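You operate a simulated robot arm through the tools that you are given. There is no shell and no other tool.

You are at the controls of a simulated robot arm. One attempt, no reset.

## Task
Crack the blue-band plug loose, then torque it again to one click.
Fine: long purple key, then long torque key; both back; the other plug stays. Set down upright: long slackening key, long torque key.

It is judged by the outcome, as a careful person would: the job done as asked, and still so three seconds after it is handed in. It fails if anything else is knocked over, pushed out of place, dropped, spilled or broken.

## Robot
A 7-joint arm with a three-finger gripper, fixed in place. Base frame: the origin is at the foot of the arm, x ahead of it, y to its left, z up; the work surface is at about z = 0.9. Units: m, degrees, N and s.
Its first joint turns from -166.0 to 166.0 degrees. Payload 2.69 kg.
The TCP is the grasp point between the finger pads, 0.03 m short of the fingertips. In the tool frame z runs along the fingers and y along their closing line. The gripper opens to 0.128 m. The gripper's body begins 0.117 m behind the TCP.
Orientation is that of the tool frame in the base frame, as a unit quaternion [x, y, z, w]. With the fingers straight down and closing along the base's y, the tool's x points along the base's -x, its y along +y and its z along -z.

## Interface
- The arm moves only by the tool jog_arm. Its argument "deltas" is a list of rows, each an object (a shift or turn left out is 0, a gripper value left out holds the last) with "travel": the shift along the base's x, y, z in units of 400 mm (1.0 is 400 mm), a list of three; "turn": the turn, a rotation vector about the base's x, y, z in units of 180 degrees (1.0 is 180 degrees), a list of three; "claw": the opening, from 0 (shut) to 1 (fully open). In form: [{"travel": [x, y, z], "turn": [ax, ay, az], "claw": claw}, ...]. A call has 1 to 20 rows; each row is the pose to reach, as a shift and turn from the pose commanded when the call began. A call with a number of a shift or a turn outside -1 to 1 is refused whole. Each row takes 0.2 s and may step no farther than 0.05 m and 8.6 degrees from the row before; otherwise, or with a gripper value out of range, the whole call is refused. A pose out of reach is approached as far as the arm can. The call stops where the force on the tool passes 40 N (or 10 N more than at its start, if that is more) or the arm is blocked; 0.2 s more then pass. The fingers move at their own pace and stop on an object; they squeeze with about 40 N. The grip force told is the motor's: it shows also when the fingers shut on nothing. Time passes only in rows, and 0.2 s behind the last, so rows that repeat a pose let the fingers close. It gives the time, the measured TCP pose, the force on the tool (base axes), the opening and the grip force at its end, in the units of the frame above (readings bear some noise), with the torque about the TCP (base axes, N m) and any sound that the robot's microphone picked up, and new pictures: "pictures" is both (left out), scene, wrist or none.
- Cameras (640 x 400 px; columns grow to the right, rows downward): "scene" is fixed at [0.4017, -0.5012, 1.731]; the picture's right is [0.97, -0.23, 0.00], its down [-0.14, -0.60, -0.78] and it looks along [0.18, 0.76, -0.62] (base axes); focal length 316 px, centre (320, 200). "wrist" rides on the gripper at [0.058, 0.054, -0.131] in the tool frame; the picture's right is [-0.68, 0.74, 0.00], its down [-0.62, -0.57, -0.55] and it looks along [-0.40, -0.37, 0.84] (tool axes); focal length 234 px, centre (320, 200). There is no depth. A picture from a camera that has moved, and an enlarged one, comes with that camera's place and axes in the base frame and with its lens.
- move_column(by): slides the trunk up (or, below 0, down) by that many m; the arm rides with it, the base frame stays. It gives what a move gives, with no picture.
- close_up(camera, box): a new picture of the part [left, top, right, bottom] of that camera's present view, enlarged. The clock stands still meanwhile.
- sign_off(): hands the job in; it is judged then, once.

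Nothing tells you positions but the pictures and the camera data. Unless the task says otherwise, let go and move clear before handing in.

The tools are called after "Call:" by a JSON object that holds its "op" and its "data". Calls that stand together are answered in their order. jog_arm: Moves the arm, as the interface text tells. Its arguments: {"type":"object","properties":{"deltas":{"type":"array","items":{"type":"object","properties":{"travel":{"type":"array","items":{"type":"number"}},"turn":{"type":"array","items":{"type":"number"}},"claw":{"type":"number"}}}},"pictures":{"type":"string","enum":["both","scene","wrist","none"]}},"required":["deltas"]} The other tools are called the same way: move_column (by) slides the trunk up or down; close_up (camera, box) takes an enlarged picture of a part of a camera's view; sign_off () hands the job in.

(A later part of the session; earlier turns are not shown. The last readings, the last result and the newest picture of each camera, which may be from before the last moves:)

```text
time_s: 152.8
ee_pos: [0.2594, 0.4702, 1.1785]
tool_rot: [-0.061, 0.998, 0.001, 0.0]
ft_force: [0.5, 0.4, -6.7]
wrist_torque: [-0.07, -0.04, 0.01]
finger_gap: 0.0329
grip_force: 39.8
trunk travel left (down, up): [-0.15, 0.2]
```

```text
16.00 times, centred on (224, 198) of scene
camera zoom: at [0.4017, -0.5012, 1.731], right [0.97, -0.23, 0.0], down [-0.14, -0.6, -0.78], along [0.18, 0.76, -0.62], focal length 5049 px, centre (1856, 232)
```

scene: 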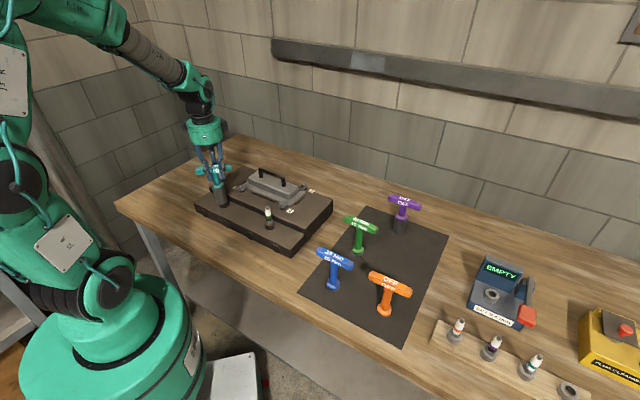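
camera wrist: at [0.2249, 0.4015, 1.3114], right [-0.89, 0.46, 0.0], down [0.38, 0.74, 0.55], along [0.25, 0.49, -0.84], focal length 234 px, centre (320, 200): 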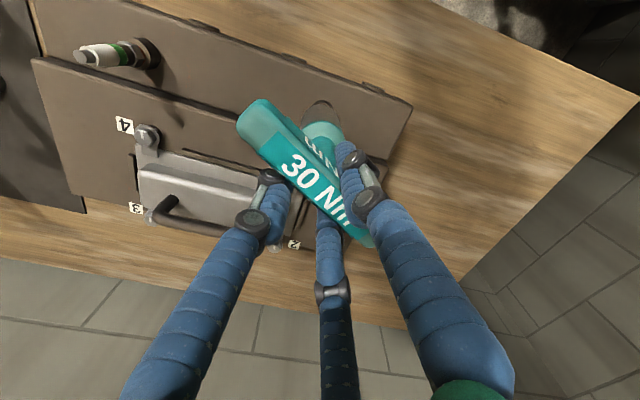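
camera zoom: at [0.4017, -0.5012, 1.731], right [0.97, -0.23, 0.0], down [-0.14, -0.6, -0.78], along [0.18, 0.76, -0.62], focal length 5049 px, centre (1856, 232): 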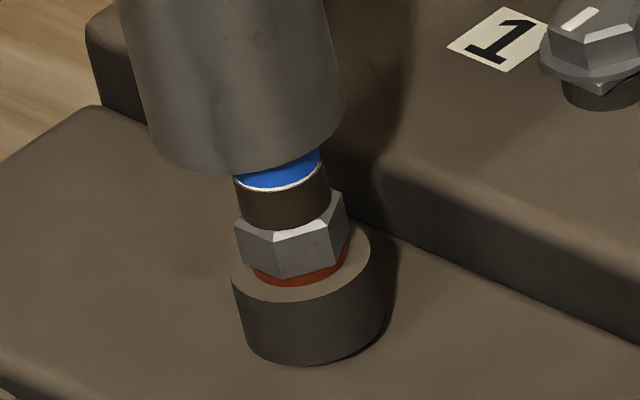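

The plug did not follow, so the torque key ratchets counter-clockwise and only drives clockwise. I'll re-seat with firm downward pressure and wind again, keeping full outputs on in case a sound is reported.

Call:
{"op": "jog_arm", "data": {"deltas": [{"travel": [0.003, 0.001, -0.03], "claw": 0}, {"travel": [0.003, 0.001, -0.06], "claw": 0}, {"travel": [0.003, 0.001, -0.085], "claw": 0}, {"travel": [0.003, 0.001, -0.096], "claw": 0}, {"travel": [0.003, 0.001, -0.1], "claw": 0}, {"travel": [0.003, 0.001, -0.103], "claw": 0}, {"travel": [0.003, 0.001, -0.103], "claw": 0}], "pictures": "none"}}

Call:
{"op": "close_up", "data": {"camera": "wrist", "box": [220, 80, 420, 280]}}

```text
time_s: 154.3
ee_pos: [0.2584, 0.4708, 1.1384]
tool_rot: [-0.062, 0.998, 0.001, 0.001]
ft_force: [-0.6, -1.6, 20.9]
wrist_torque: [-0.03, 0.1, -0.03]
finger_gap: 0.0328
grip_force: 39.6
trunk travel left (down, up): [-0.15, 0.2]
```

```text
2.00 times, centred on (320, 180) of wrist
camera zoom: at [0.1927, 0.5142, 1.2706], right [0.58, 0.81, 0.0], down [0.68, -0.49, 0.55], along [0.45, -0.32, -0.84], focal length 468 px, centre (320, 240)
```

zoom: 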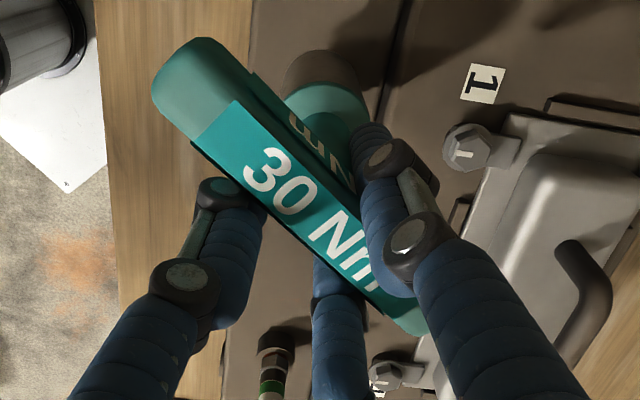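

Call:
{"op": "jog_arm", "data": {"deltas": [{"travel": [-0.0005, -0.0003, 0], "turn": [0, 0, -0.036], "claw": 0}, {"travel": [-0.001, -0.0006, 0], "turn": [0, 0, -0.072], "claw": 0}], "pictures": "wrist"}}

Call:
{"op": "jog_arm", "data": {"deltas": [{"travel": [-0.0006, -0.0002, 0], "turn": [0, 0, -0.036], "claw": 0}, {"travel": [-0.0012, -0.0004, 0], "turn": [0, 0, -0.072], "claw": 0}, {"travel": [-0.0018, -0.0004, 0], "turn": [0, 0, -0.108], "claw": 0}], "pictures": "wrist"}}

Call:
{"op": "jog_arm", "data": {"deltas": [{"travel": [-0.0006, 0, 0], "turn": [0, 0, -0.036], "claw": 0}, {"travel": [-0.0012, 0, 0], "turn": [0, 0, -0.072], "claw": 0}, {"travel": [-0.0018, 0, 0], "turn": [0, 0, -0.108], "claw": 0}], "pictures": "wrist"}}

```text
time_s: 154.9
ee_pos: [0.2587, 0.4707, 1.1385]
tool_rot: [0.051, 0.999, -0.001, 0.001]
ft_force: [1.6, -3.5, 32.3]
wrist_torque: [-0.29, -0.26, 0.46]
finger_gap: 0.0328
grip_force: 40.1
trunk travel left (down, up): [-0.15, 0.2]
camera wrist: at [0.2044, 0.5275, 1.2705], right [0.75, 0.66, 0.0], down [0.55, -0.63, 0.55], along [0.37, -0.41, -0.84], focal length 234 px, centre (320, 200)
```

wrist: 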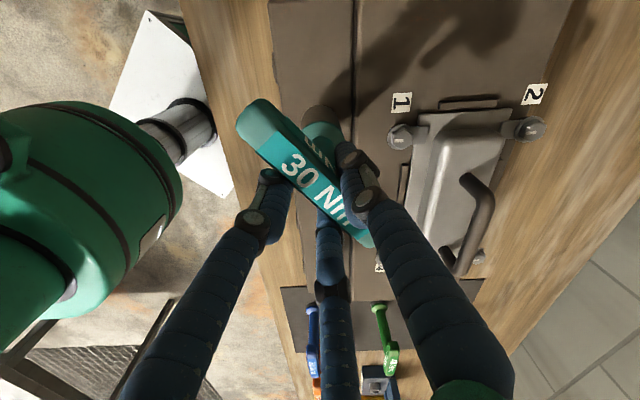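

```text
time_s: 155.8
ee_pos: [0.2582, 0.4689, 1.1388]
tool_rot: [0.219, 0.976, 0.002, 0.0]
ft_force: [-6.7, 2.5, 41.1]
wrist_torque: [0.32, 0.35, 0.48]
finger_gap: 0.0329
grip_force: 40.2
trunk travel left (down, up): [-0.15, 0.2]
camera wrist: at [0.2264, 0.5409, 1.2703], right [0.93, 0.38, 0.0], down [0.31, -0.78, 0.55], along [0.21, -0.51, -0.84], focal length 234 px, centre (320, 200)
```

wrist: 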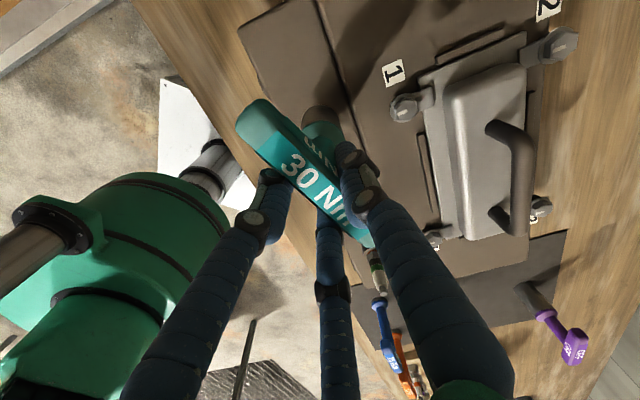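

```text
time_s: 156.6
ee_pos: [0.2572, 0.469, 1.1381]
tool_rot: [0.381, 0.925, 0.001, 0.0]
ft_force: [-2.3, 1.0, 34.9]
wrist_torque: [0.27, 0.02, 0.78]
finger_gap: 0.0327
grip_force: 39.8
trunk travel left (down, up): [-0.15, 0.2]
camera wrist: at [0.2522, 0.5469, 1.2698], right [1.0, 0.05, 0.0], down [0.04, -0.84, 0.55], along [0.03, -0.55, -0.84], focal length 234 px, centre (320, 200)
```

wrist: 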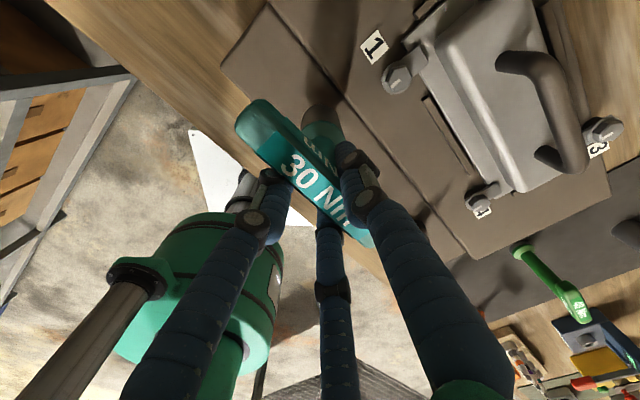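

There's still no sound at 0.78. I'll try a faster continuous sweep from here.

Call:
{"op": "jog_arm", "data": {"deltas": [{"travel": [-0.0006, 0, 0.003], "turn": [0, 0, -0.046], "claw": 0}, {"travel": [-0.0012, 0.0003, 0.003], "turn": [0, 0, -0.092], "claw": 0}, {"travel": [-0.0018, 0.0006, 0.003], "turn": [0, 0, -0.138], "claw": 0}, {"travel": [-0.0024, 0.001, 0.003], "turn": [0, 0, -0.184], "claw": 0}, {"travel": [-0.003, 0.0015, 0.003], "turn": [0, 0, -0.23], "claw": 0}], "pictures": "none"}}

```text
time_s: 157.8
ee_pos: [0.2567, 0.47, 1.1381]
tool_rot: [0.683, 0.73, 0.0, 0.0]
ft_force: [-3.1, 2.2, 25.1]
wrist_torque: [0.26, 0.03, 1.06]
finger_gap: 0.0326
grip_force: 39.5
trunk travel left (down, up): [-0.15, 0.2]
```

There's still no click even with 1.06 Nm in a fast sweep. The plug was first brought to its stop in a pass I interrupted, so I'll do it properly from the start. I'll return the torque key, crack the plug loose again with the purple key, then torque in one uninterrupted engagement with a fresh centred grip. First, lift and carry the teal key back.

Call:
{"op": "jog_arm", "data": {"deltas": [{"travel": [0, 0, 0.08], "claw": 0}, {"travel": [0, 0, 0.17], "claw": 0}, {"travel": [0, 0, 0.28], "claw": 0}, {"travel": [0, 0, 0.39], "claw": 0}, {"travel": [0.07, -0.048, 0.4], "turn": [0, 0, 0.0228], "claw": 0}, {"travel": [0.14, -0.096, 0.4], "turn": [0, 0, 0.0456], "claw": 0}, {"travel": [0.21, -0.144, 0.4], "turn": [0, 0, 0.0684], "claw": 0}, {"travel": [0.28, -0.192, 0.4], "turn": [0, 0, 0.0912], "claw": 0}, {"travel": [0.35, -0.24, 0.4], "turn": [0, 0, 0.114], "claw": 0}, {"travel": [0.42, -0.288, 0.4], "turn": [0, 0, 0.1368], "claw": 0}, {"travel": [0.49, -0.336, 0.4], "turn": [0, 0, 0.1596], "claw": 0}, {"travel": [0.56, -0.384, 0.4], "turn": [0, 0, 0.1824], "claw": 0}, {"travel": [0.63, -0.432, 0.4], "turn": [0, 0, 0.2052], "claw": 0}, {"travel": [0.7, -0.48, 0.4], "turn": [0, 0, 0.228], "claw": 0}], "pictures": "none"}}

Call:
{"op": "jog_arm", "data": {"deltas": [{"travel": [0.0716, -0.049, 0], "claw": 0}, {"travel": [0.1431, -0.0979, 0], "claw": 0}, {"travel": [0.2147, -0.1469, 0], "claw": 0}, {"travel": [0.2862, -0.1958, 0], "claw": 0}, {"travel": [0.3578, -0.2448, 0], "claw": 0}, {"travel": [0.4293, -0.2937, 0], "claw": 0}, {"travel": [0.5009, -0.3427, 0], "claw": 0}, {"travel": [0.5724, -0.3916, 0], "claw": 0}, {"travel": [0.644, -0.4406, 0], "claw": 0}, {"travel": [0.7155, -0.4895, 0], "claw": 0}, {"travel": [0.7155, -0.4895, 0], "claw": 0}]}}

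Call:
{"op": "close_up", "data": {"camera": "scene", "box": [330, 130, 460, 290]}}

Call:
{"op": "close_up", "data": {"camera": "wrist", "box": [220, 60, 420, 260]}}

```text
time_s: 160.8
ee_pos: [0.5385, 0.279, 1.2988]
tool_rot: [0.383, 0.924, -0.001, -0.001]
ft_force: [0.2, 0.3, -5.0]
wrist_torque: [-0.03, 0.0, 0.0]
finger_gap: 0.0327
grip_force: 39.8
trunk travel left (down, up): [-0.15, 0.2]
```

```text
time_s: 163.2
ee_pos: [0.8241, 0.0832, 1.2983]
tool_rot: [0.383, 0.924, 0.0, 0.0]
ft_force: [0.8, -1.2, -5.9]
wrist_torque: [-0.01, 0.04, 0.01]
finger_gap: 0.0324
grip_force: 40.0
trunk travel left (down, up): [-0.15, 0.2]
camera wrist: at [0.8194, 0.1608, 1.4293], right [1.0, 0.04, 0.0], down [0.04, -0.84, 0.55], along [0.02, -0.55, -0.84], focal length 234 px, centre (320, 200)
```

scene: 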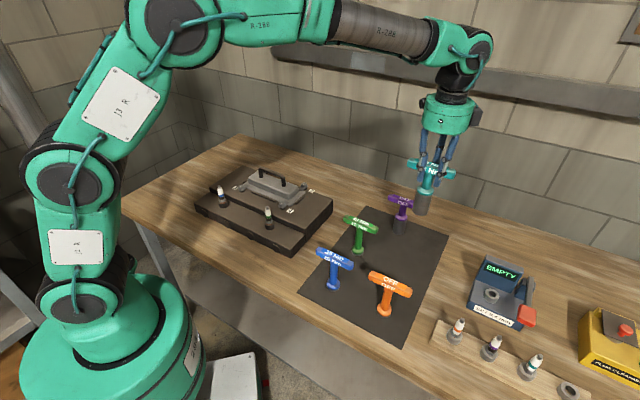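
wrist: 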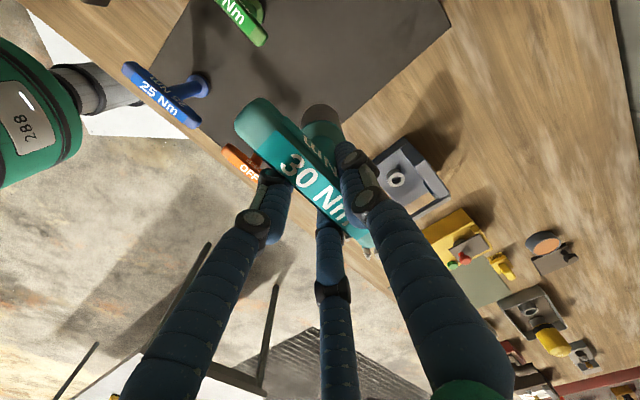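

```text
2.50 times, centred on (395, 210) of scene
camera zoom: at [0.4017, -0.5012, 1.731], right [0.97, -0.23, 0.0], down [-0.14, -0.6, -0.78], along [0.18, 0.76, -0.62], focal length 789 px, centre (132, 175)
```

zoom: 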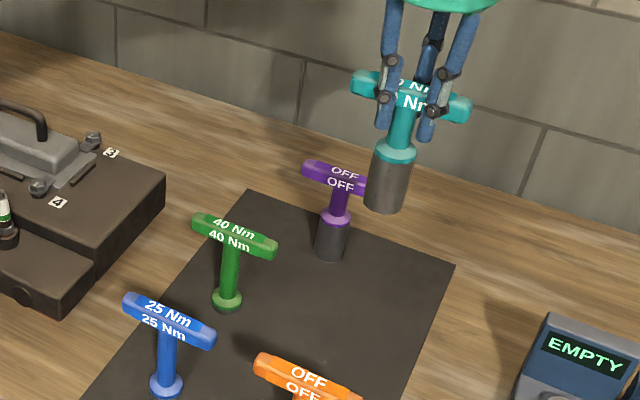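

```text
2.00 times, centred on (320, 160) of wrist
camera zoom: at [0.8194, 0.1608, 1.4293], right [1.0, 0.04, 0.0], down [0.04, -0.84, 0.55], along [0.02, -0.55, -0.84], focal length 468 px, centre (320, 280)
```

zoom: 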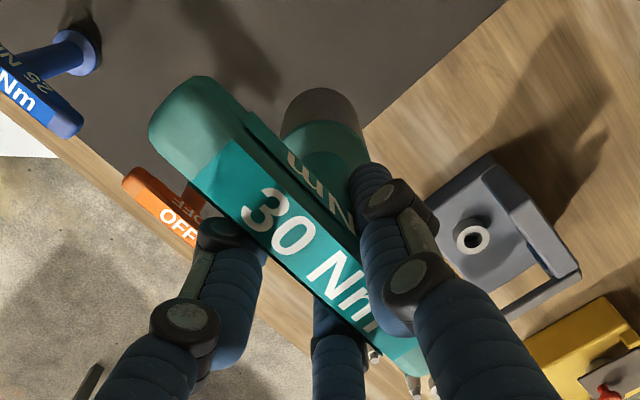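

I'll lower the teal key gently onto its spot on the mat.

Call:
{"op": "jog_arm", "data": {"deltas": [{"travel": [0, 0, -0.1], "claw": 0}, {"travel": [0, 0, -0.2], "claw": 0}, {"travel": [0, 0, -0.3], "claw": 0}, {"travel": [0, 0, -0.4], "claw": 0}, {"travel": [0, 0, -0.5], "claw": 0}, {"travel": [0, 0, -0.57], "claw": 0}, {"travel": [0, 0, -0.6], "claw": 0}, {"travel": [0, 0, -0.615], "claw": 0}, {"travel": [0, 0, -0.615], "claw": 0}], "pictures": "none"}}

Call:
{"op": "close_up", "data": {"camera": "scene", "box": [350, 160, 470, 290]}}

```text
time_s: 165.2
ee_pos: [0.8228, 0.0826, 1.0519]
tool_rot: [0.384, 0.923, 0.0, 0.0]
ft_force: [-0.1, 0.8, -5.6]
wrist_torque: [-0.04, 0.0, 0.01]
finger_gap: 0.0325
grip_force: 40.4
trunk travel left (down, up): [-0.15, 0.2]
```

```text
3.08 times, centred on (410, 225) of scene
camera zoom: at [0.4017, -0.5012, 1.731], right [0.97, -0.23, 0.0], down [-0.14, -0.6, -0.78], along [0.18, 0.76, -0.62], focal length 971 px, centre (43, 123)
```

zoom: 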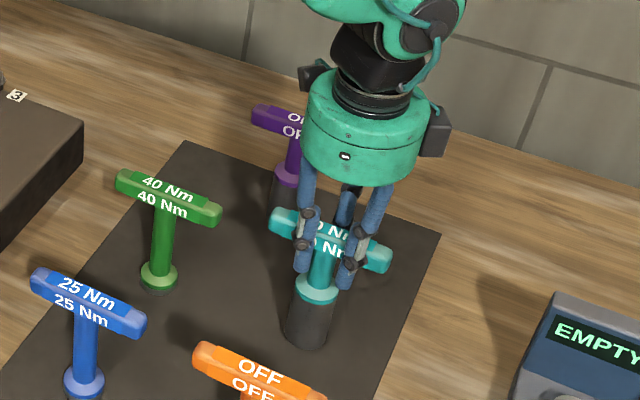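

Call:
{"op": "jog_arm", "data": {"deltas": [{"travel": [0, 0, -0.006], "claw": 0}, {"travel": [0, 0, -0.012], "claw": 0}, {"travel": [0, 0, -0.018], "claw": 0}, {"travel": [0, 0, -0.018], "claw": 0}], "pictures": "none"}}

```text
time_s: 166.2
ee_pos: [0.8233, 0.084, 1.0446]
tool_rot: [0.384, 0.923, 0.0, 0.001]
ft_force: [0.1, 0.3, -7.0]
wrist_torque: [-0.11, 0.0, 0.0]
finger_gap: 0.0329
grip_force: 40.1
trunk travel left (down, up): [-0.15, 0.2]
```

Call:
{"op": "jog_arm", "data": {"deltas": [{"travel": [0, 0, -0.004], "claw": 0}, {"travel": [0, 0, -0.008], "claw": 0}, {"travel": [0, 0, -0.011], "claw": 0}, {"travel": [0, 0, -0.011], "claw": 0}], "pictures": "none"}}

```text
time_s: 167.2
ee_pos: [0.8231, 0.0823, 1.0397]
tool_rot: [0.383, 0.924, 0.0, 0.0]
ft_force: [-0.3, -0.4, -6.5]
wrist_torque: [-0.02, -0.01, 0.01]
finger_gap: 0.0325
grip_force: 39.4
trunk travel left (down, up): [-0.15, 0.2]
```

Call:
{"op": "jog_arm", "data": {"deltas": [{"travel": [0, 0, -0.003], "claw": 0}, {"travel": [0, 0, -0.006], "claw": 0}, {"travel": [0, 0, -0.006], "claw": 0}], "pictures": "none"}}

Call:
{"op": "close_up", "data": {"camera": "scene", "box": [385, 225, 425, 285]}}

```text
time_s: 167.9
ee_pos: [0.8239, 0.0825, 1.0394]
tool_rot: [0.383, 0.924, 0.001, 0.001]
ft_force: [-2.9, 1.7, 13.3]
wrist_torque: [0.73, 0.43, 0.09]
finger_gap: 0.0328
grip_force: 39.8
trunk travel left (down, up): [-0.15, 0.2]
```

```text
6.67 times, centred on (405, 255) of scene
camera zoom: at [0.4017, -0.5012, 1.731], right [0.97, -0.23, 0.0], down [-0.14, -0.6, -0.78], along [0.18, 0.76, -0.62], focal length 2104 px, centre (-247, -167)
```

zoom: 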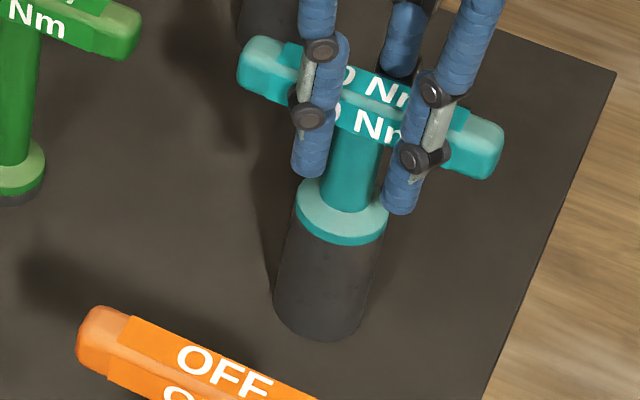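

It's touching down, so I'll open and check.

Call:
{"op": "jog_arm", "data": {"deltas": [{"travel": [0, 0, 0.001], "claw": 0.35}, {"travel": [0, 0, 0.001], "claw": 0.5}, {"travel": [0, 0, 0.001], "claw": 0.7}, {"travel": [0, 0, 0.001], "claw": 0.7}]}}

Call:
{"op": "close_up", "data": {"camera": "wrist", "box": [220, 80, 420, 280]}}

```text
time_s: 168.9
ee_pos: [0.8238, 0.0813, 1.0392]
tool_rot: [0.383, 0.924, 0.0, 0.0]
ft_force: [0.7, 0.1, -0.1]
wrist_torque: [0.03, 0.05, -0.04]
finger_gap: 0.0897
grip_force: 0.1
trunk travel left (down, up): [-0.15, 0.2]
camera wrist: at [0.8186, 0.16, 1.1701], right [1.0, 0.04, 0.0], down [0.03, -0.83, 0.55], along [0.02, -0.55, -0.84], focal length 234 px, centre (320, 200)
```

scene: 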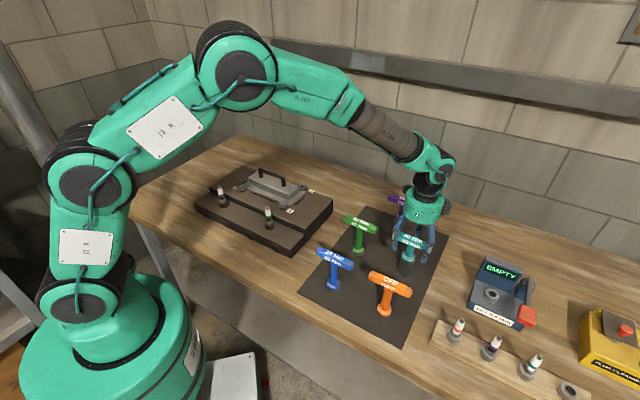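
wrist: 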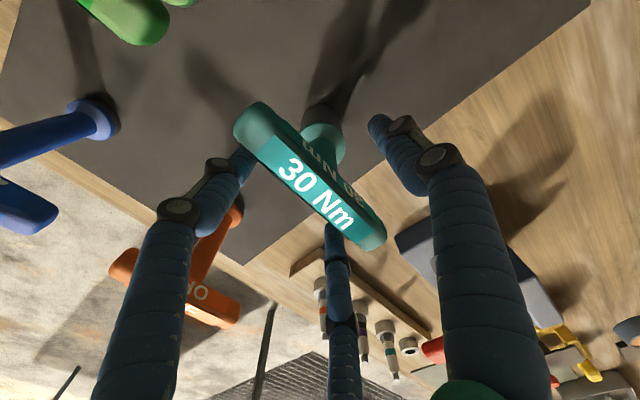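

```text
2.00 times, centred on (320, 180) of wrist
camera zoom: at [0.8186, 0.16, 1.1701], right [1.0, 0.04, 0.0], down [0.03, -0.83, 0.55], along [0.02, -0.55, -0.84], focal length 468 px, centre (320, 240)
```

zoom: 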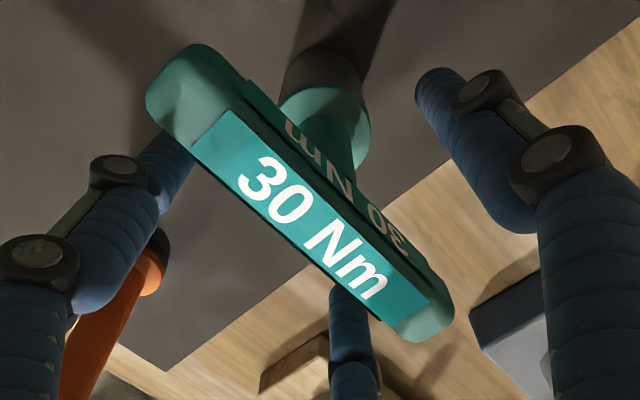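

The teal key stands upright. I'll rise and move over to the purple key.

Call:
{"op": "jog_arm", "data": {"deltas": [{"travel": [0, 0, 0.08], "claw": 0.7}, {"travel": [0, 0, 0.16], "claw": 0.7}, {"travel": [0, 0, 0.25], "claw": 0.7}, {"travel": [0.03, 0.09, 0.25], "claw": 0.7}, {"travel": [0.06, 0.18, 0.25], "claw": 0.7}, {"travel": [0.09, 0.27, 0.25], "claw": 0.7}, {"travel": [0.12, 0.36, 0.25], "claw": 0.7}, {"travel": [0.145, 0.463, 0.235], "claw": 0.7}, {"travel": [0.145, 0.463, 0.235], "claw": 0.7}], "pictures": "none"}}

Call:
{"op": "close_up", "data": {"camera": "wrist", "box": [220, 80, 420, 280]}}

Call:
{"op": "close_up", "data": {"camera": "scene", "box": [340, 160, 470, 290]}}

```text
time_s: 170.9
ee_pos: [0.883, 0.2697, 1.1289]
tool_rot: [0.384, 0.923, -0.001, 0.001]
ft_force: [1.0, 1.3, -1.0]
wrist_torque: [-0.13, -0.01, 0.0]
finger_gap: 0.0897
grip_force: 0.0
trunk travel left (down, up): [-0.15, 0.2]
```

```text
2.00 times, centred on (320, 180) of wrist
camera zoom: at [0.8779, 0.3465, 1.2597], right [1.0, 0.04, 0.0], down [0.03, -0.83, 0.55], along [0.02, -0.55, -0.84], focal length 468 px, centre (320, 240)
```

zoom: 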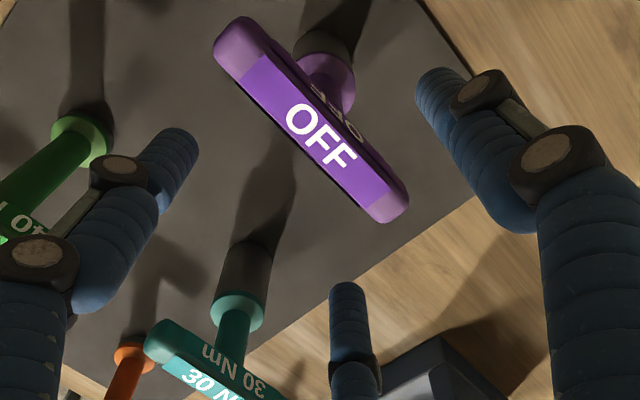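

```text
3.08 times, centred on (405, 225) of scene
camera zoom: at [0.4017, -0.5012, 1.731], right [0.97, -0.23, 0.0], down [-0.14, -0.6, -0.78], along [0.18, 0.76, -0.62], focal length 971 px, centre (58, 123)
```

zoom: 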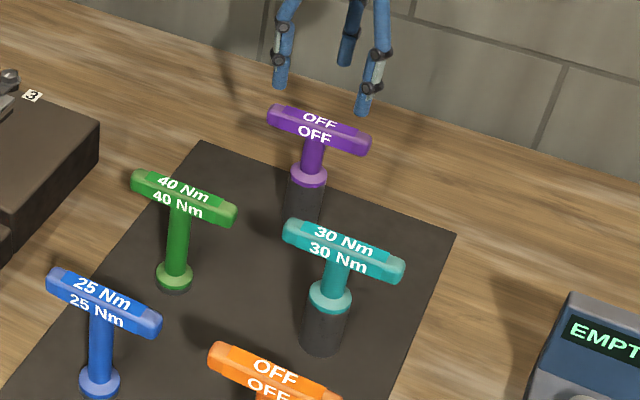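

I'll adjust by about (+4, -1) mm, lower around the purple bar and measure before closing.

Call:
{"op": "jog_arm", "data": {"deltas": [{"travel": [0.01, -0.0025, 0.0], "claw": 0.7}, {"travel": [0.01, -0.0025, -0.08], "claw": 0.7}, {"travel": [0.01, -0.0025, -0.16], "claw": 0.7}, {"travel": [0.01, -0.0025, -0.21], "claw": 0.7}, {"travel": [0.01, -0.0025, -0.21], "claw": 0.7}], "pictures": "none"}}

Call:
{"op": "close_up", "data": {"camera": "wrist", "box": [220, 80, 420, 280]}}

```text
time_s: 172.2
ee_pos: [0.8854, 0.2657, 1.0464]
tool_rot: [0.384, 0.923, -0.001, 0.0]
ft_force: [0.5, 0.1, 0.6]
wrist_torque: [-0.01, 0.0, -0.02]
finger_gap: 0.0895
grip_force: 0.1
trunk travel left (down, up): [-0.15, 0.2]
```

```text
2.00 times, centred on (320, 180) of wrist
camera zoom: at [0.881, 0.3439, 1.1777], right [1.0, 0.04, 0.0], down [0.03, -0.83, 0.55], along [0.02, -0.55, -0.84], focal length 468 px, centre (320, 240)
```

zoom: 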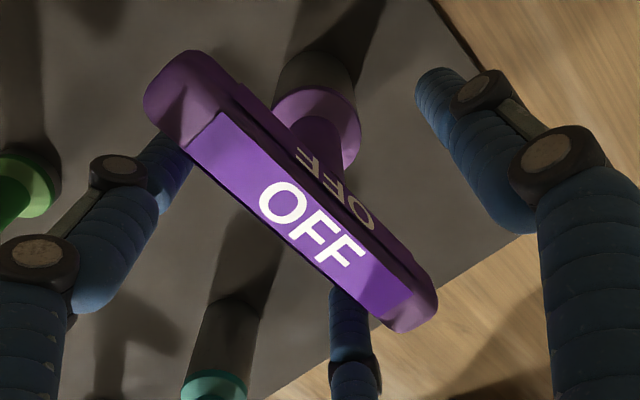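

Call:
{"op": "jog_arm", "data": {"deltas": [{"travel": [-0.004, 0.007, 0], "claw": 0.7}, {"travel": [-0.004, 0.007, 0], "claw": 0.3}, {"travel": [-0.004, 0.007, 0], "claw": 0.0}, {"travel": [-0.004, 0.007, 0], "claw": 0.0}, {"travel": [-0.004, 0.007, 0], "claw": 0.0}], "pictures": "none"}}

Call:
{"op": "close_up", "data": {"camera": "wrist", "box": [220, 80, 420, 280]}}

```text
time_s: 173.3
ee_pos: [0.884, 0.2689, 1.0483]
tool_rot: [0.384, 0.924, 0.0, -0.001]
ft_force: [-1.6, -3.1, 1.8]
wrist_torque: [-0.26, 0.05, -0.03]
finger_gap: 0.0345
grip_force: 40.0
trunk travel left (down, up): [-0.15, 0.2]
```

```text
2.00 times, centred on (320, 180) of wrist
camera zoom: at [0.8795, 0.3466, 1.1788], right [1.0, 0.04, 0.0], down [0.03, -0.83, 0.55], along [0.02, -0.55, -0.84], focal length 468 px, centre (320, 240)
```

zoom: 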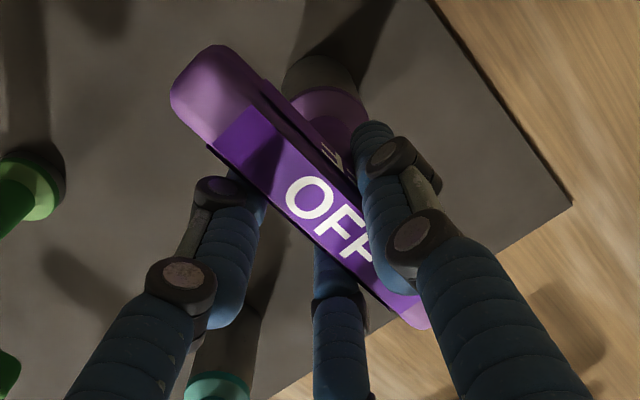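

It's centred and gripped. I'll lift and carry the purple key back to above the blue plug.

Call:
{"op": "jog_arm", "data": {"deltas": [{"travel": [0, 0, 0.05], "claw": 0}, {"travel": [0, 0, 0.12], "claw": 0}, {"travel": [0, 0, 0.22], "claw": 0}, {"travel": [0, 0, 0.32], "claw": 0}, {"travel": [0, 0, 0.42], "claw": 0}, {"travel": [0, 0, 0.53], "claw": 0}, {"travel": [0, 0, 0.63], "claw": 0}, {"travel": [-0.08, 0.0257, 0.63], "claw": 0}, {"travel": [-0.16, 0.0514, 0.63], "claw": 0}, {"travel": [-0.24, 0.0771, 0.63], "claw": 0}, {"travel": [-0.32, 0.1028, 0.63], "claw": 0}, {"travel": [-0.4, 0.1285, 0.63], "claw": 0}, {"travel": [-0.48, 0.1542, 0.63], "claw": 0}, {"travel": [-0.56, 0.18, 0.63], "claw": 0}, {"travel": [-0.64, 0.2056, 0.63], "claw": 0}, {"travel": [-0.72, 0.2313, 0.63], "claw": 0}, {"travel": [-0.8, 0.257, 0.63], "claw": 0}], "pictures": "none"}}

Call:
{"op": "jog_arm", "data": {"deltas": [{"travel": [-0.08, 0.0257, 0], "claw": 0}, {"travel": [-0.16, 0.0514, 0], "claw": 0}, {"travel": [-0.24, 0.0771, 0], "claw": 0}, {"travel": [-0.32, 0.1028, 0], "claw": 0}, {"travel": [-0.4, 0.1285, 0], "claw": 0}, {"travel": [-0.48, 0.1542, 0], "claw": 0}, {"travel": [-0.56, 0.18, 0], "claw": 0}, {"travel": [-0.64, 0.2056, 0], "claw": 0}, {"travel": [-0.71, 0.2281, 0], "claw": 0}, {"travel": [-0.769, 0.247, 0], "claw": 0}, {"travel": [-0.769, 0.247, 0], "claw": 0}], "pictures": "none"}}

Call:
{"op": "close_up", "data": {"camera": "wrist", "box": [280, 75, 370, 145]}}

Call:
{"op": "close_up", "data": {"camera": "scene", "box": [185, 130, 245, 210]}}

```text
time_s: 176.9
ee_pos: [0.5603, 0.3723, 1.3035]
tool_rot: [0.383, 0.924, 0.0, 0.0]
ft_force: [0.6, -0.7, -5.7]
wrist_torque: [-0.03, 0.02, -0.01]
finger_gap: 0.0343
grip_force: 39.6
trunk travel left (down, up): [-0.15, 0.2]
```

```text
time_s: 179.3
ee_pos: [0.2535, 0.4705, 1.3016]
tool_rot: [0.384, 0.923, -0.001, 0.001]
ft_force: [-0.2, 0.5, -6.7]
wrist_torque: [0.0, -0.03, -0.02]
finger_gap: 0.0343
grip_force: 40.0
trunk travel left (down, up): [-0.15, 0.2]
```

```text
5.71 times, centred on (325, 110) of wrist
camera zoom: at [0.2486, 0.5485, 1.4338], right [1.0, 0.04, 0.0], down [0.03, -0.83, 0.55], along [0.02, -0.55, -0.84], focal length 1338 px, centre (291, 714)
```

zoom: 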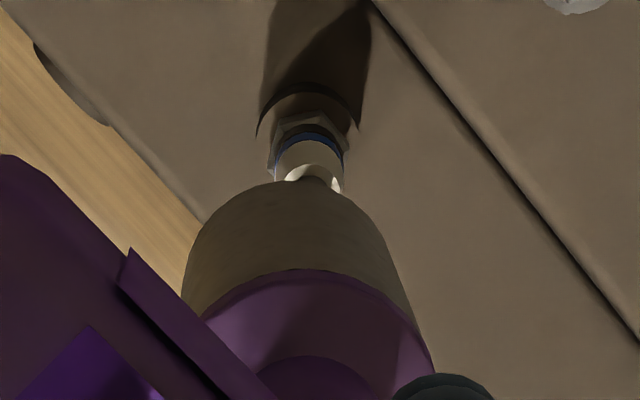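

```text
5.00 times, centred on (215, 170) of scene
camera zoom: at [0.4017, -0.5012, 1.731], right [0.97, -0.23, 0.0], down [-0.14, -0.6, -0.78], along [0.18, 0.76, -0.62], focal length 1578 px, centre (845, 350)
```

zoom: 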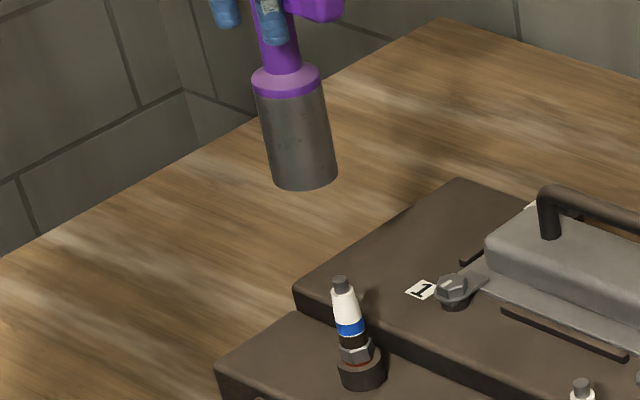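

The key is about 5 mm short in x, so I'll correct while lowering to just above the plug tip.

Call:
{"op": "jog_arm", "data": {"deltas": [{"travel": [0.0125, -0.005, -0.05], "claw": 0}, {"travel": [0.0125, -0.005, -0.1], "claw": 0}, {"travel": [0.0125, -0.005, -0.15], "claw": 0}, {"travel": [0.0125, -0.005, -0.175], "claw": 0}, {"travel": [0.0125, -0.005, -0.175], "claw": 0}], "pictures": "none"}}

Call:
{"op": "close_up", "data": {"camera": "wrist", "box": [280, 75, 370, 145]}}

Call:
{"op": "close_up", "data": {"camera": "scene", "box": [185, 140, 245, 220]}}

```text
time_s: 180.6
ee_pos: [0.2599, 0.4691, 1.2329]
tool_rot: [0.383, 0.924, 0.0, 0.001]
ft_force: [0.3, 0.2, -5.5]
wrist_torque: [-0.05, 0.01, -0.01]
finger_gap: 0.034
grip_force: 40.0
trunk travel left (down, up): [-0.15, 0.2]
```

```text
5.71 times, centred on (325, 110) of wrist
camera zoom: at [0.2553, 0.5467, 1.3637], right [1.0, 0.04, 0.0], down [0.03, -0.83, 0.55], along [0.02, -0.55, -0.84], focal length 1338 px, centre (291, 714)
```

zoom: 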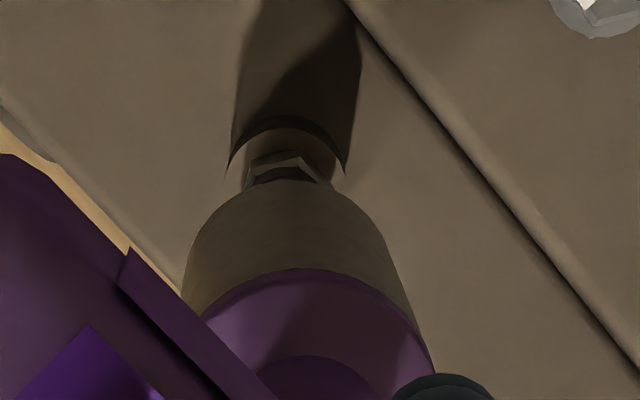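

```text
5.00 times, centred on (215, 180) of scene
camera zoom: at [0.4017, -0.5012, 1.731], right [0.97, -0.23, 0.0], down [-0.14, -0.6, -0.78], along [0.18, 0.76, -0.62], focal length 1578 px, centre (845, 300)
```

zoom: 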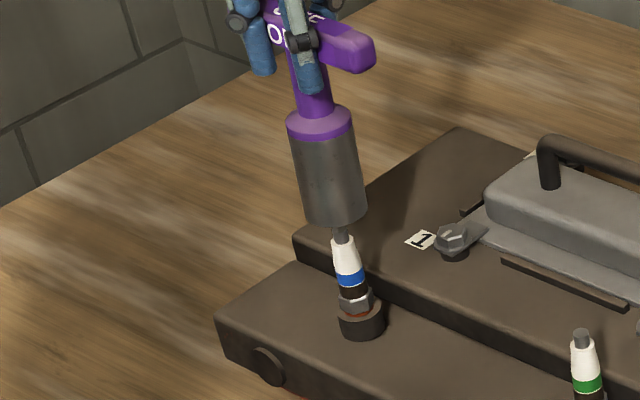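

Slight overshoot, so I'll shift back 2.5 mm in x and lower over the plug in stages.

Call:
{"op": "jog_arm", "data": {"deltas": [{"travel": [-0.006, 0, 0], "claw": 0}, {"travel": [-0.006, 0, -0.04], "claw": 0}, {"travel": [-0.006, 0, -0.08], "claw": 0}, {"travel": [-0.006, 0, -0.12], "claw": 0}, {"travel": [-0.006, 0, -0.16], "claw": 0}, {"travel": [-0.006, 0, -0.19], "claw": 0}, {"travel": [-0.006, 0, -0.205], "claw": 0}, {"travel": [-0.006, 0, -0.205], "claw": 0}], "pictures": "none"}}

Call:
{"op": "close_up", "data": {"camera": "scene", "box": [185, 140, 245, 220]}}

```text
time_s: 182.3
ee_pos: [0.2587, 0.4686, 1.1495]
tool_rot: [0.384, 0.923, 0.0, 0.001]
ft_force: [0.4, -0.9, -5.4]
wrist_torque: [-0.03, 0.02, 0.0]
finger_gap: 0.0341
grip_force: 39.9
trunk travel left (down, up): [-0.15, 0.2]
```

```text
5.00 times, centred on (215, 180) of scene
camera zoom: at [0.4017, -0.5012, 1.731], right [0.97, -0.23, 0.0], down [-0.14, -0.6, -0.78], along [0.18, 0.76, -0.62], focal length 1578 px, centre (845, 300)
```

zoom: 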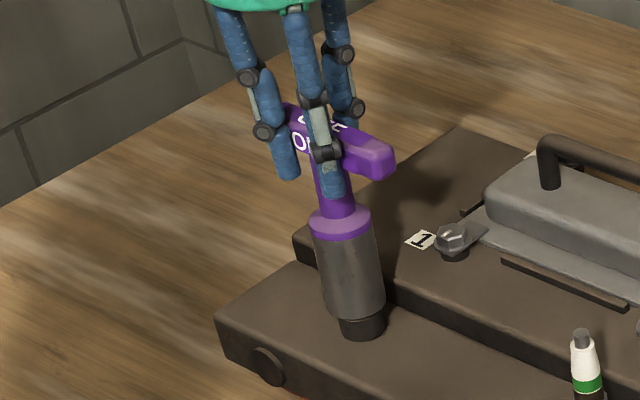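

The socket is around the hex. I'll lower slightly more and turn counter-clockwise in small steps, recording the torque to find the breakaway.

Call:
{"op": "jog_arm", "data": {"deltas": [{"travel": [0, 0, -0.003], "claw": 0}, {"travel": [0, 0, -0.006], "claw": 0}, {"travel": [0, 0, -0.006], "claw": 0}], "pictures": "none"}}

Call:
{"op": "jog_arm", "data": {"deltas": [{"travel": [0, 0, 0], "turn": [0, 0, 0.02], "claw": 0}, {"travel": [0, 0, 0], "turn": [0, 0, 0.02], "claw": 0}], "pictures": "none"}}

Call:
{"op": "jog_arm", "data": {"deltas": [{"travel": [0, 0, 0], "turn": [0, 0, 0.02], "claw": 0}, {"travel": [0, 0, 0], "turn": [0, 0, 0.02], "claw": 0}], "pictures": "none"}}

Call:
{"op": "jog_arm", "data": {"deltas": [{"travel": [0, 0, 0], "turn": [0, 0, 0.02], "claw": 0}, {"travel": [0, 0, 0], "turn": [0, 0, 0.02], "claw": 0}], "pictures": "none"}}

```text
time_s: 183.2
ee_pos: [0.2577, 0.4694, 1.1471]
tool_rot: [0.384, 0.923, 0.0, 0.0]
ft_force: [0.0, 0.0, -6.0]
wrist_torque: [-0.01, 0.01, -0.02]
finger_gap: 0.0338
grip_force: 40.1
trunk travel left (down, up): [-0.15, 0.2]
```

```text
time_s: 183.8
ee_pos: [0.2583, 0.4695, 1.1469]
tool_rot: [0.353, 0.936, 0.0, -0.001]
ft_force: [-0.8, 0.2, -4.9]
wrist_torque: [-0.04, 0.05, 0.0]
finger_gap: 0.0339
grip_force: 39.9
trunk travel left (down, up): [-0.15, 0.2]
```

```text
time_s: 184.3
ee_pos: [0.2573, 0.4695, 1.147]
tool_rot: [0.324, 0.946, 0.0, 0.0]
ft_force: [0.4, 0.1, -5.7]
wrist_torque: [-0.04, -0.01, 0.03]
finger_gap: 0.0341
grip_force: 40.4
trunk travel left (down, up): [-0.15, 0.2]
```

```text
time_s: 184.9
ee_pos: [0.2576, 0.4688, 1.148]
tool_rot: [0.294, 0.956, 0.0, 0.0]
ft_force: [-0.3, -0.4, -5.7]
wrist_torque: [-0.04, 0.02, -0.03]
finger_gap: 0.0341
grip_force: 40.3
trunk travel left (down, up): [-0.15, 0.2]
```

There's no breakaway torque, so the plug is currently loose at its stop. I'll turn a bit further and look.

Call:
{"op": "jog_arm", "data": {"deltas": [{"travel": [0, 0, 0], "turn": [0, 0, 0.035], "claw": 0}, {"travel": [0, 0, 0], "turn": [0, 0, 0.07], "claw": 0}, {"travel": [0, 0, 0], "turn": [0, 0, 0.105], "claw": 0}, {"travel": [0, 0, 0], "turn": [0, 0, 0.14], "claw": 0}, {"travel": [0, 0, 0], "turn": [0, 0, 0.14], "claw": 0}], "pictures": "none"}}

Call:
{"op": "jog_arm", "data": {"deltas": [{"travel": [0, 0, 0.03], "claw": 0}, {"travel": [0, 0, 0.06], "claw": 0}, {"travel": [0, 0, 0.09], "claw": 0}, {"travel": [0, 0, 0.09], "claw": 0}], "pictures": "none"}}

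Call:
{"op": "close_up", "data": {"camera": "scene", "box": [214, 188, 234, 208]}}

```text
time_s: 186.2
ee_pos: [0.2577, 0.4683, 1.1461]
tool_rot: [0.079, 0.997, 0.0, 0.0]
ft_force: [0.3, -0.3, -6.3]
wrist_torque: [-0.04, -0.01, 0.01]
finger_gap: 0.0343
grip_force: 39.6
trunk travel left (down, up): [-0.15, 0.2]
```

```text
time_s: 187.2
ee_pos: [0.2582, 0.4705, 1.181]
tool_rot: [0.079, 0.997, 0.001, 0.0]
ft_force: [0.0, 0.1, -6.2]
wrist_torque: [-0.03, -0.03, 0.03]
finger_gap: 0.0343
grip_force: 40.2
trunk travel left (down, up): [-0.15, 0.2]
```

```text
16.00 times, centred on (224, 198) of scene
camera zoom: at [0.4017, -0.5012, 1.731], right [0.97, -0.23, 0.0], down [-0.14, -0.6, -0.78], along [0.18, 0.76, -0.62], focal length 5049 px, centre (1856, 232)
```

zoom: 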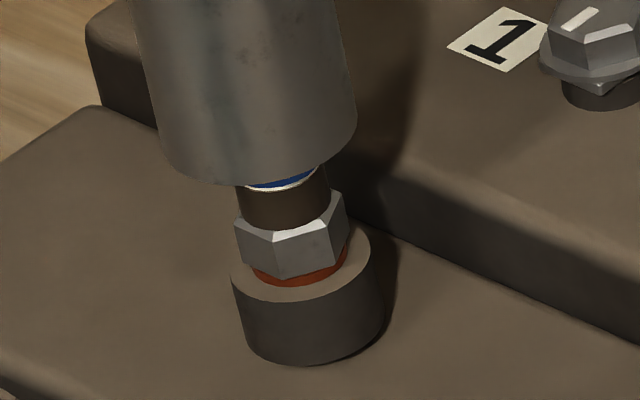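

The purple key hadn't latched, because it wasn't fully seated and the hex stayed put. I'll lower until it makes firm contact and try again.

Call:
{"op": "jog_arm", "data": {"deltas": [{"travel": [0, 0, -0.03], "claw": 0}, {"travel": [0, 0, -0.06], "claw": 0}, {"travel": [0, 0, -0.085], "claw": 0}, {"travel": [0, 0, -0.092], "claw": 0}, {"travel": [0, 0, -0.096], "claw": 0}, {"travel": [0, 0, -0.096], "claw": 0}], "pictures": "none"}}

```text
time_s: 188.6
ee_pos: [0.2573, 0.4684, 1.1444]
tool_rot: [0.079, 0.997, 0.002, 0.001]
ft_force: [2.3, -1.9, 16.7]
wrist_torque: [0.0, -0.27, -0.01]
finger_gap: 0.034
grip_force: 39.9
trunk travel left (down, up): [-0.15, 0.2]
```

It's in firm contact now. Small counter-clockwise steps, watching the torque.

Call:
{"op": "jog_arm", "data": {"deltas": [{"travel": [0, 0, 0], "turn": [0, 0, 0.02], "claw": 0}, {"travel": [0, 0, 0], "turn": [0, 0, 0.02], "claw": 0}], "pictures": "none"}}

Call:
{"op": "jog_arm", "data": {"deltas": [{"travel": [0, 0, 0], "turn": [0, 0, 0.02], "claw": 0}, {"travel": [0, 0, 0], "turn": [0, 0, 0.02], "claw": 0}], "pictures": "none"}}

Call:
{"op": "jog_arm", "data": {"deltas": [{"travel": [0, 0, 0], "turn": [0, 0, 0.02], "claw": 0}, {"travel": [0, 0, 0], "turn": [0, 0, 0.04], "claw": 0}], "pictures": "none"}}

Call:
{"op": "jog_arm", "data": {"deltas": [{"travel": [0, 0, 0], "turn": [0, 0, 0.03], "claw": 0}, {"travel": [0, 0, 0], "turn": [0, 0, 0.06], "claw": 0}], "pictures": "none"}}

```text
time_s: 189.2
ee_pos: [0.2586, 0.4684, 1.1451]
tool_rot: [0.047, 0.999, 0.001, 0.001]
ft_force: [4.3, 2.2, 19.2]
wrist_torque: [0.25, -0.33, -0.07]
finger_gap: 0.034
grip_force: 39.9
trunk travel left (down, up): [-0.15, 0.2]
```

```text
time_s: 189.8
ee_pos: [0.2588, 0.47, 1.1441]
tool_rot: [0.016, 1.0, 0.0, 0.001]
ft_force: [3.9, 3.7, 21.1]
wrist_torque: [0.38, -0.35, -0.12]
finger_gap: 0.0342
grip_force: 39.7
trunk travel left (down, up): [-0.15, 0.2]
```

```text
time_s: 190.3
ee_pos: [0.2579, 0.4682, 1.145]
tool_rot: [-0.047, 0.999, 0.0, 0.001]
ft_force: [6.0, 3.8, 21.3]
wrist_torque: [0.46, -0.49, -0.25]
finger_gap: 0.0336
grip_force: 40.1
trunk travel left (down, up): [-0.15, 0.2]
```

```text
time_s: 190.9
ee_pos: [0.2577, 0.4678, 1.146]
tool_rot: [-0.141, 0.99, 0.0, 0.001]
ft_force: [5.3, -2.8, 24.8]
wrist_torque: [0.07, -0.42, -0.41]
finger_gap: 0.0338
grip_force: 40.1
trunk travel left (down, up): [-0.15, 0.2]
```

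Now the torque builds (-0.41), so the plug is actually tight. Continuing until it cracks.

Call:
{"op": "jog_arm", "data": {"deltas": [{"travel": [0.001, 0, 0], "turn": [0, 0, 0.03], "claw": 0}, {"travel": [0.001, 0, 0], "turn": [0, 0, 0.06], "claw": 0}], "pictures": "none"}}

Call:
{"op": "jog_arm", "data": {"deltas": [{"travel": [0.001, 0, 0], "turn": [0, 0, 0.03], "claw": 0}, {"travel": [0.001, 0, 0], "turn": [0, 0, 0.06], "claw": 0}], "pictures": "none"}}

Call:
{"op": "jog_arm", "data": {"deltas": [{"travel": [0, 0, 0], "turn": [0, 0, 0.03], "claw": 0}, {"travel": [0, 0, 0], "turn": [0, 0, 0.06], "claw": 0}], "pictures": "none"}}

```text
time_s: 191.6
ee_pos: [0.2571, 0.4686, 1.1436]
tool_rot: [-0.235, 0.972, 0.0, 0.002]
ft_force: [-0.3, 1.2, 24.4]
wrist_torque: [0.45, -0.11, -0.01]
finger_gap: 0.0342
grip_force: 40.3
trunk travel left (down, up): [-0.15, 0.2]
```

```text
time_s: 192.2
ee_pos: [0.2583, 0.4684, 1.1457]
tool_rot: [-0.324, 0.946, 0.0, 0.002]
ft_force: [-3.9, 3.2, 31.9]
wrist_torque: [0.5, 0.36, -0.02]
finger_gap: 0.0337
grip_force: 40.2
trunk travel left (down, up): [-0.15, 0.2]
```

```text
time_s: 192.8
ee_pos: [0.2591, 0.4675, 1.1451]
tool_rot: [-0.412, 0.911, 0.0, 0.001]
ft_force: [2.5, 5.9, 28.9]
wrist_torque: [0.64, -0.21, -0.05]
finger_gap: 0.0338
grip_force: 40.7
trunk travel left (down, up): [-0.15, 0.2]
```

The torque collapsed between -0.41 and 0, so the plug has just cracked loose again. I'll turn a little further, then lift and confirm.

Call:
{"op": "jog_arm", "data": {"deltas": [{"travel": [0, 0, 0.001], "turn": [0, 0, 0.03], "claw": 0}, {"travel": [0, 0, 0.001], "turn": [0, 0, 0.06], "claw": 0}, {"travel": [0, 0, 0.001], "turn": [0, 0, 0.09], "claw": 0}, {"travel": [0, 0, 0.001], "turn": [0, 0, 0.12], "claw": 0}], "pictures": "none"}}

Call:
{"op": "jog_arm", "data": {"deltas": [{"travel": [0, 0, 0.03], "claw": 0}, {"travel": [0, 0, 0.06], "claw": 0}, {"travel": [0, 0, 0.09], "claw": 0}, {"travel": [0, 0, 0.11], "claw": 0}, {"travel": [0, 0, 0.11], "claw": 0}], "pictures": "none"}}

Call:
{"op": "close_up", "data": {"camera": "scene", "box": [214, 188, 234, 208]}}

```text
time_s: 193.8
ee_pos: [0.2592, 0.4683, 1.1454]
tool_rot: [-0.575, 0.818, 0.0, 0.001]
ft_force: [3.5, 6.0, 20.9]
wrist_torque: [0.88, -0.25, -0.06]
finger_gap: 0.0333
grip_force: 39.1
trunk travel left (down, up): [-0.15, 0.2]
```

```text
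time_s: 194.9
ee_pos: [0.2583, 0.4684, 1.188]
tool_rot: [-0.574, 0.819, -0.001, 0.001]
ft_force: [1.2, 0.1, -6.1]
wrist_torque: [0.04, -0.02, 0.0]
finger_gap: 0.0337
grip_force: 40.2
trunk travel left (down, up): [-0.15, 0.2]
```

```text
16.00 times, centred on (224, 198) of scene
camera zoom: at [0.4017, -0.5012, 1.731], right [0.97, -0.23, 0.0], down [-0.14, -0.6, -0.78], along [0.18, 0.76, -0.62], focal length 5049 px, centre (1856, 232)
```

zoom: 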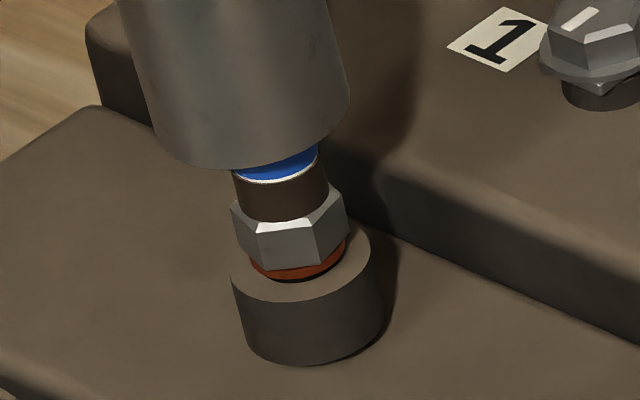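

The plug is clearly loosened now, with the hex turned about 45° and raised off the gasket seat. I'll return the purple key to its place.

Call:
{"op": "jog_arm", "data": {"deltas": [{"travel": [0, 0, 0.1], "claw": 0}, {"travel": [0, 0, 0.2], "claw": 0}, {"travel": [0, 0, 0.3], "claw": 0}, {"travel": [0.07, -0.0223, 0.3], "turn": [0, 0, -0.0457], "claw": 0}, {"travel": [0.14, -0.0446, 0.3], "turn": [0, 0, -0.0913], "claw": 0}, {"travel": [0.21, -0.0669, 0.3], "turn": [0, 0, -0.137], "claw": 0}, {"travel": [0.28, -0.0892, 0.3], "turn": [0, 0, -0.1827], "claw": 0}, {"travel": [0.35, -0.1115, 0.3], "turn": [0, 0, -0.2284], "claw": 0}, {"travel": [0.42, -0.1338, 0.3], "turn": [0, 0, -0.274], "claw": 0}, {"travel": [0.49, -0.1561, 0.3], "turn": [0, 0, -0.3197], "claw": 0}, {"travel": [0.56, -0.1784, 0.3], "turn": [0, 0, -0.3654], "claw": 0}, {"travel": [0.63, -0.2007, 0.3], "turn": [0, 0, -0.411], "claw": 0}, {"travel": [0.7, -0.223, 0.3], "turn": [0, 0, -0.4567], "claw": 0}, {"travel": [0.77, -0.2453, 0.3], "turn": [0, 0, -0.5024], "claw": 0}, {"travel": [0.84, -0.2676, 0.3], "turn": [0, 0, -0.548], "claw": 0}, {"travel": [0.91, -0.29, 0.3], "turn": [0, 0, -0.5937], "claw": 0}, {"travel": [0.98, -0.312, 0.3], "turn": [0, 0, -0.6394], "claw": 0}, {"travel": [0.98, -0.312, 0.3], "turn": [0, 0, -0.6394], "claw": 0}], "pictures": "none"}}

Call:
{"op": "jog_arm", "data": {"deltas": [{"travel": [0.08, -0.0255, 0], "claw": 0}, {"travel": [0.16, -0.051, 0], "claw": 0}, {"travel": [0.24, -0.0766, 0], "claw": 0}, {"travel": [0.32, -0.1021, 0], "claw": 0}, {"travel": [0.4, -0.1277, 0], "claw": 0}, {"travel": [0.48, -0.1532, 0], "claw": 0}, {"travel": [0.54, -0.1724, 0], "claw": 0}, {"travel": [0.584, -0.1865, 0], "claw": 0}, {"travel": [0.584, -0.1865, 0], "claw": 0}], "pictures": "none"}}

Call:
{"op": "close_up", "data": {"camera": "wrist", "box": [220, 80, 420, 280]}}

Call:
{"op": "close_up", "data": {"camera": "scene", "box": [205, 170, 245, 210]}}

```text
time_s: 198.8
ee_pos: [0.6527, 0.3453, 1.3087]
tool_rot: [0.383, 0.924, 0.0, 0.0]
ft_force: [0.3, 0.1, -7.4]
wrist_torque: [-0.04, 0.06, 0.01]
finger_gap: 0.0336
grip_force: 40.0
trunk travel left (down, up): [-0.15, 0.2]
```

```text
time_s: 200.8
ee_pos: [0.8862, 0.2683, 1.3068]
tool_rot: [0.381, 0.924, 0.0, -0.001]
ft_force: [0.2, 0.2, -5.8]
wrist_torque: [-0.04, 0.03, 0.03]
finger_gap: 0.0332
grip_force: 40.3
trunk travel left (down, up): [-0.15, 0.2]
```

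```text
2.00 times, centred on (320, 180) of wrist
camera zoom: at [0.8816, 0.3467, 1.4377], right [1.0, 0.04, 0.0], down [0.04, -0.83, 0.55], along [0.02, -0.55, -0.84], focal length 468 px, centre (320, 240)
```

zoom: 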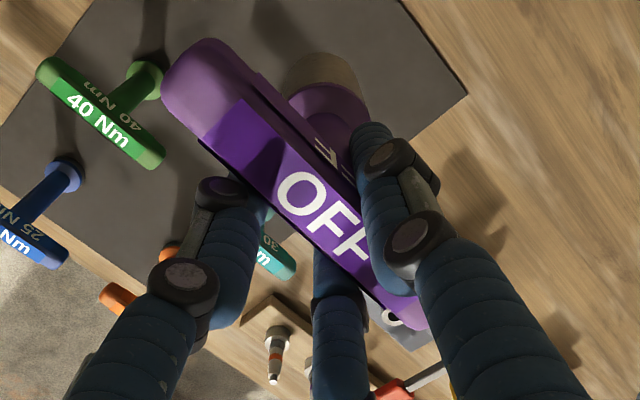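

```text
10.00 times, centred on (225, 190) of scene
camera zoom: at [0.4017, -0.5012, 1.731], right [0.97, -0.23, 0.0], down [-0.14, -0.6, -0.78], along [0.18, 0.76, -0.62], focal length 3156 px, centre (1270, 300)
```

zoom: 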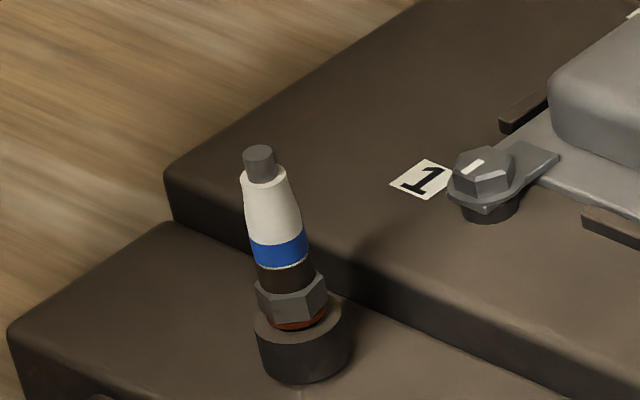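

I'll lower the purple key onto its spot.

Call:
{"op": "jog_arm", "data": {"deltas": [{"travel": [0, 0, -0.1], "claw": 0}, {"travel": [0, 0, -0.2], "claw": 0}, {"travel": [0, 0, -0.3], "claw": 0}, {"travel": [0, 0, -0.4], "claw": 0}, {"travel": [0, 0, -0.5], "claw": 0}, {"travel": [0, 0, -0.58], "claw": 0}, {"travel": [0, 0, -0.62], "claw": 0}, {"travel": [0, 0, -0.635], "claw": 0}, {"travel": [0, 0, -0.635], "claw": 0}], "pictures": "none"}}

Call:
{"op": "jog_arm", "data": {"deltas": [{"travel": [0, 0, -0.005], "claw": 0}, {"travel": [0, 0, -0.01], "claw": 0}, {"travel": [0, 0, -0.013], "claw": 0}, {"travel": [0, 0, -0.013], "claw": 0}], "pictures": "none"}}

```text
time_s: 202.8
ee_pos: [0.8842, 0.2703, 1.0523]
tool_rot: [0.382, 0.924, -0.001, 0.0]
ft_force: [-0.9, -0.3, -6.1]
wrist_torque: [-0.05, 0.01, 0.01]
finger_gap: 0.0332
grip_force: 39.7
trunk travel left (down, up): [-0.15, 0.2]
```

```text
time_s: 203.8
ee_pos: [0.8836, 0.27, 1.0476]
tool_rot: [0.383, 0.924, -0.001, 0.0]
ft_force: [-0.5, -0.3, -6.0]
wrist_torque: [-0.04, 0.02, 0.01]
finger_gap: 0.0333
grip_force: 40.2
trunk travel left (down, up): [-0.15, 0.2]
```

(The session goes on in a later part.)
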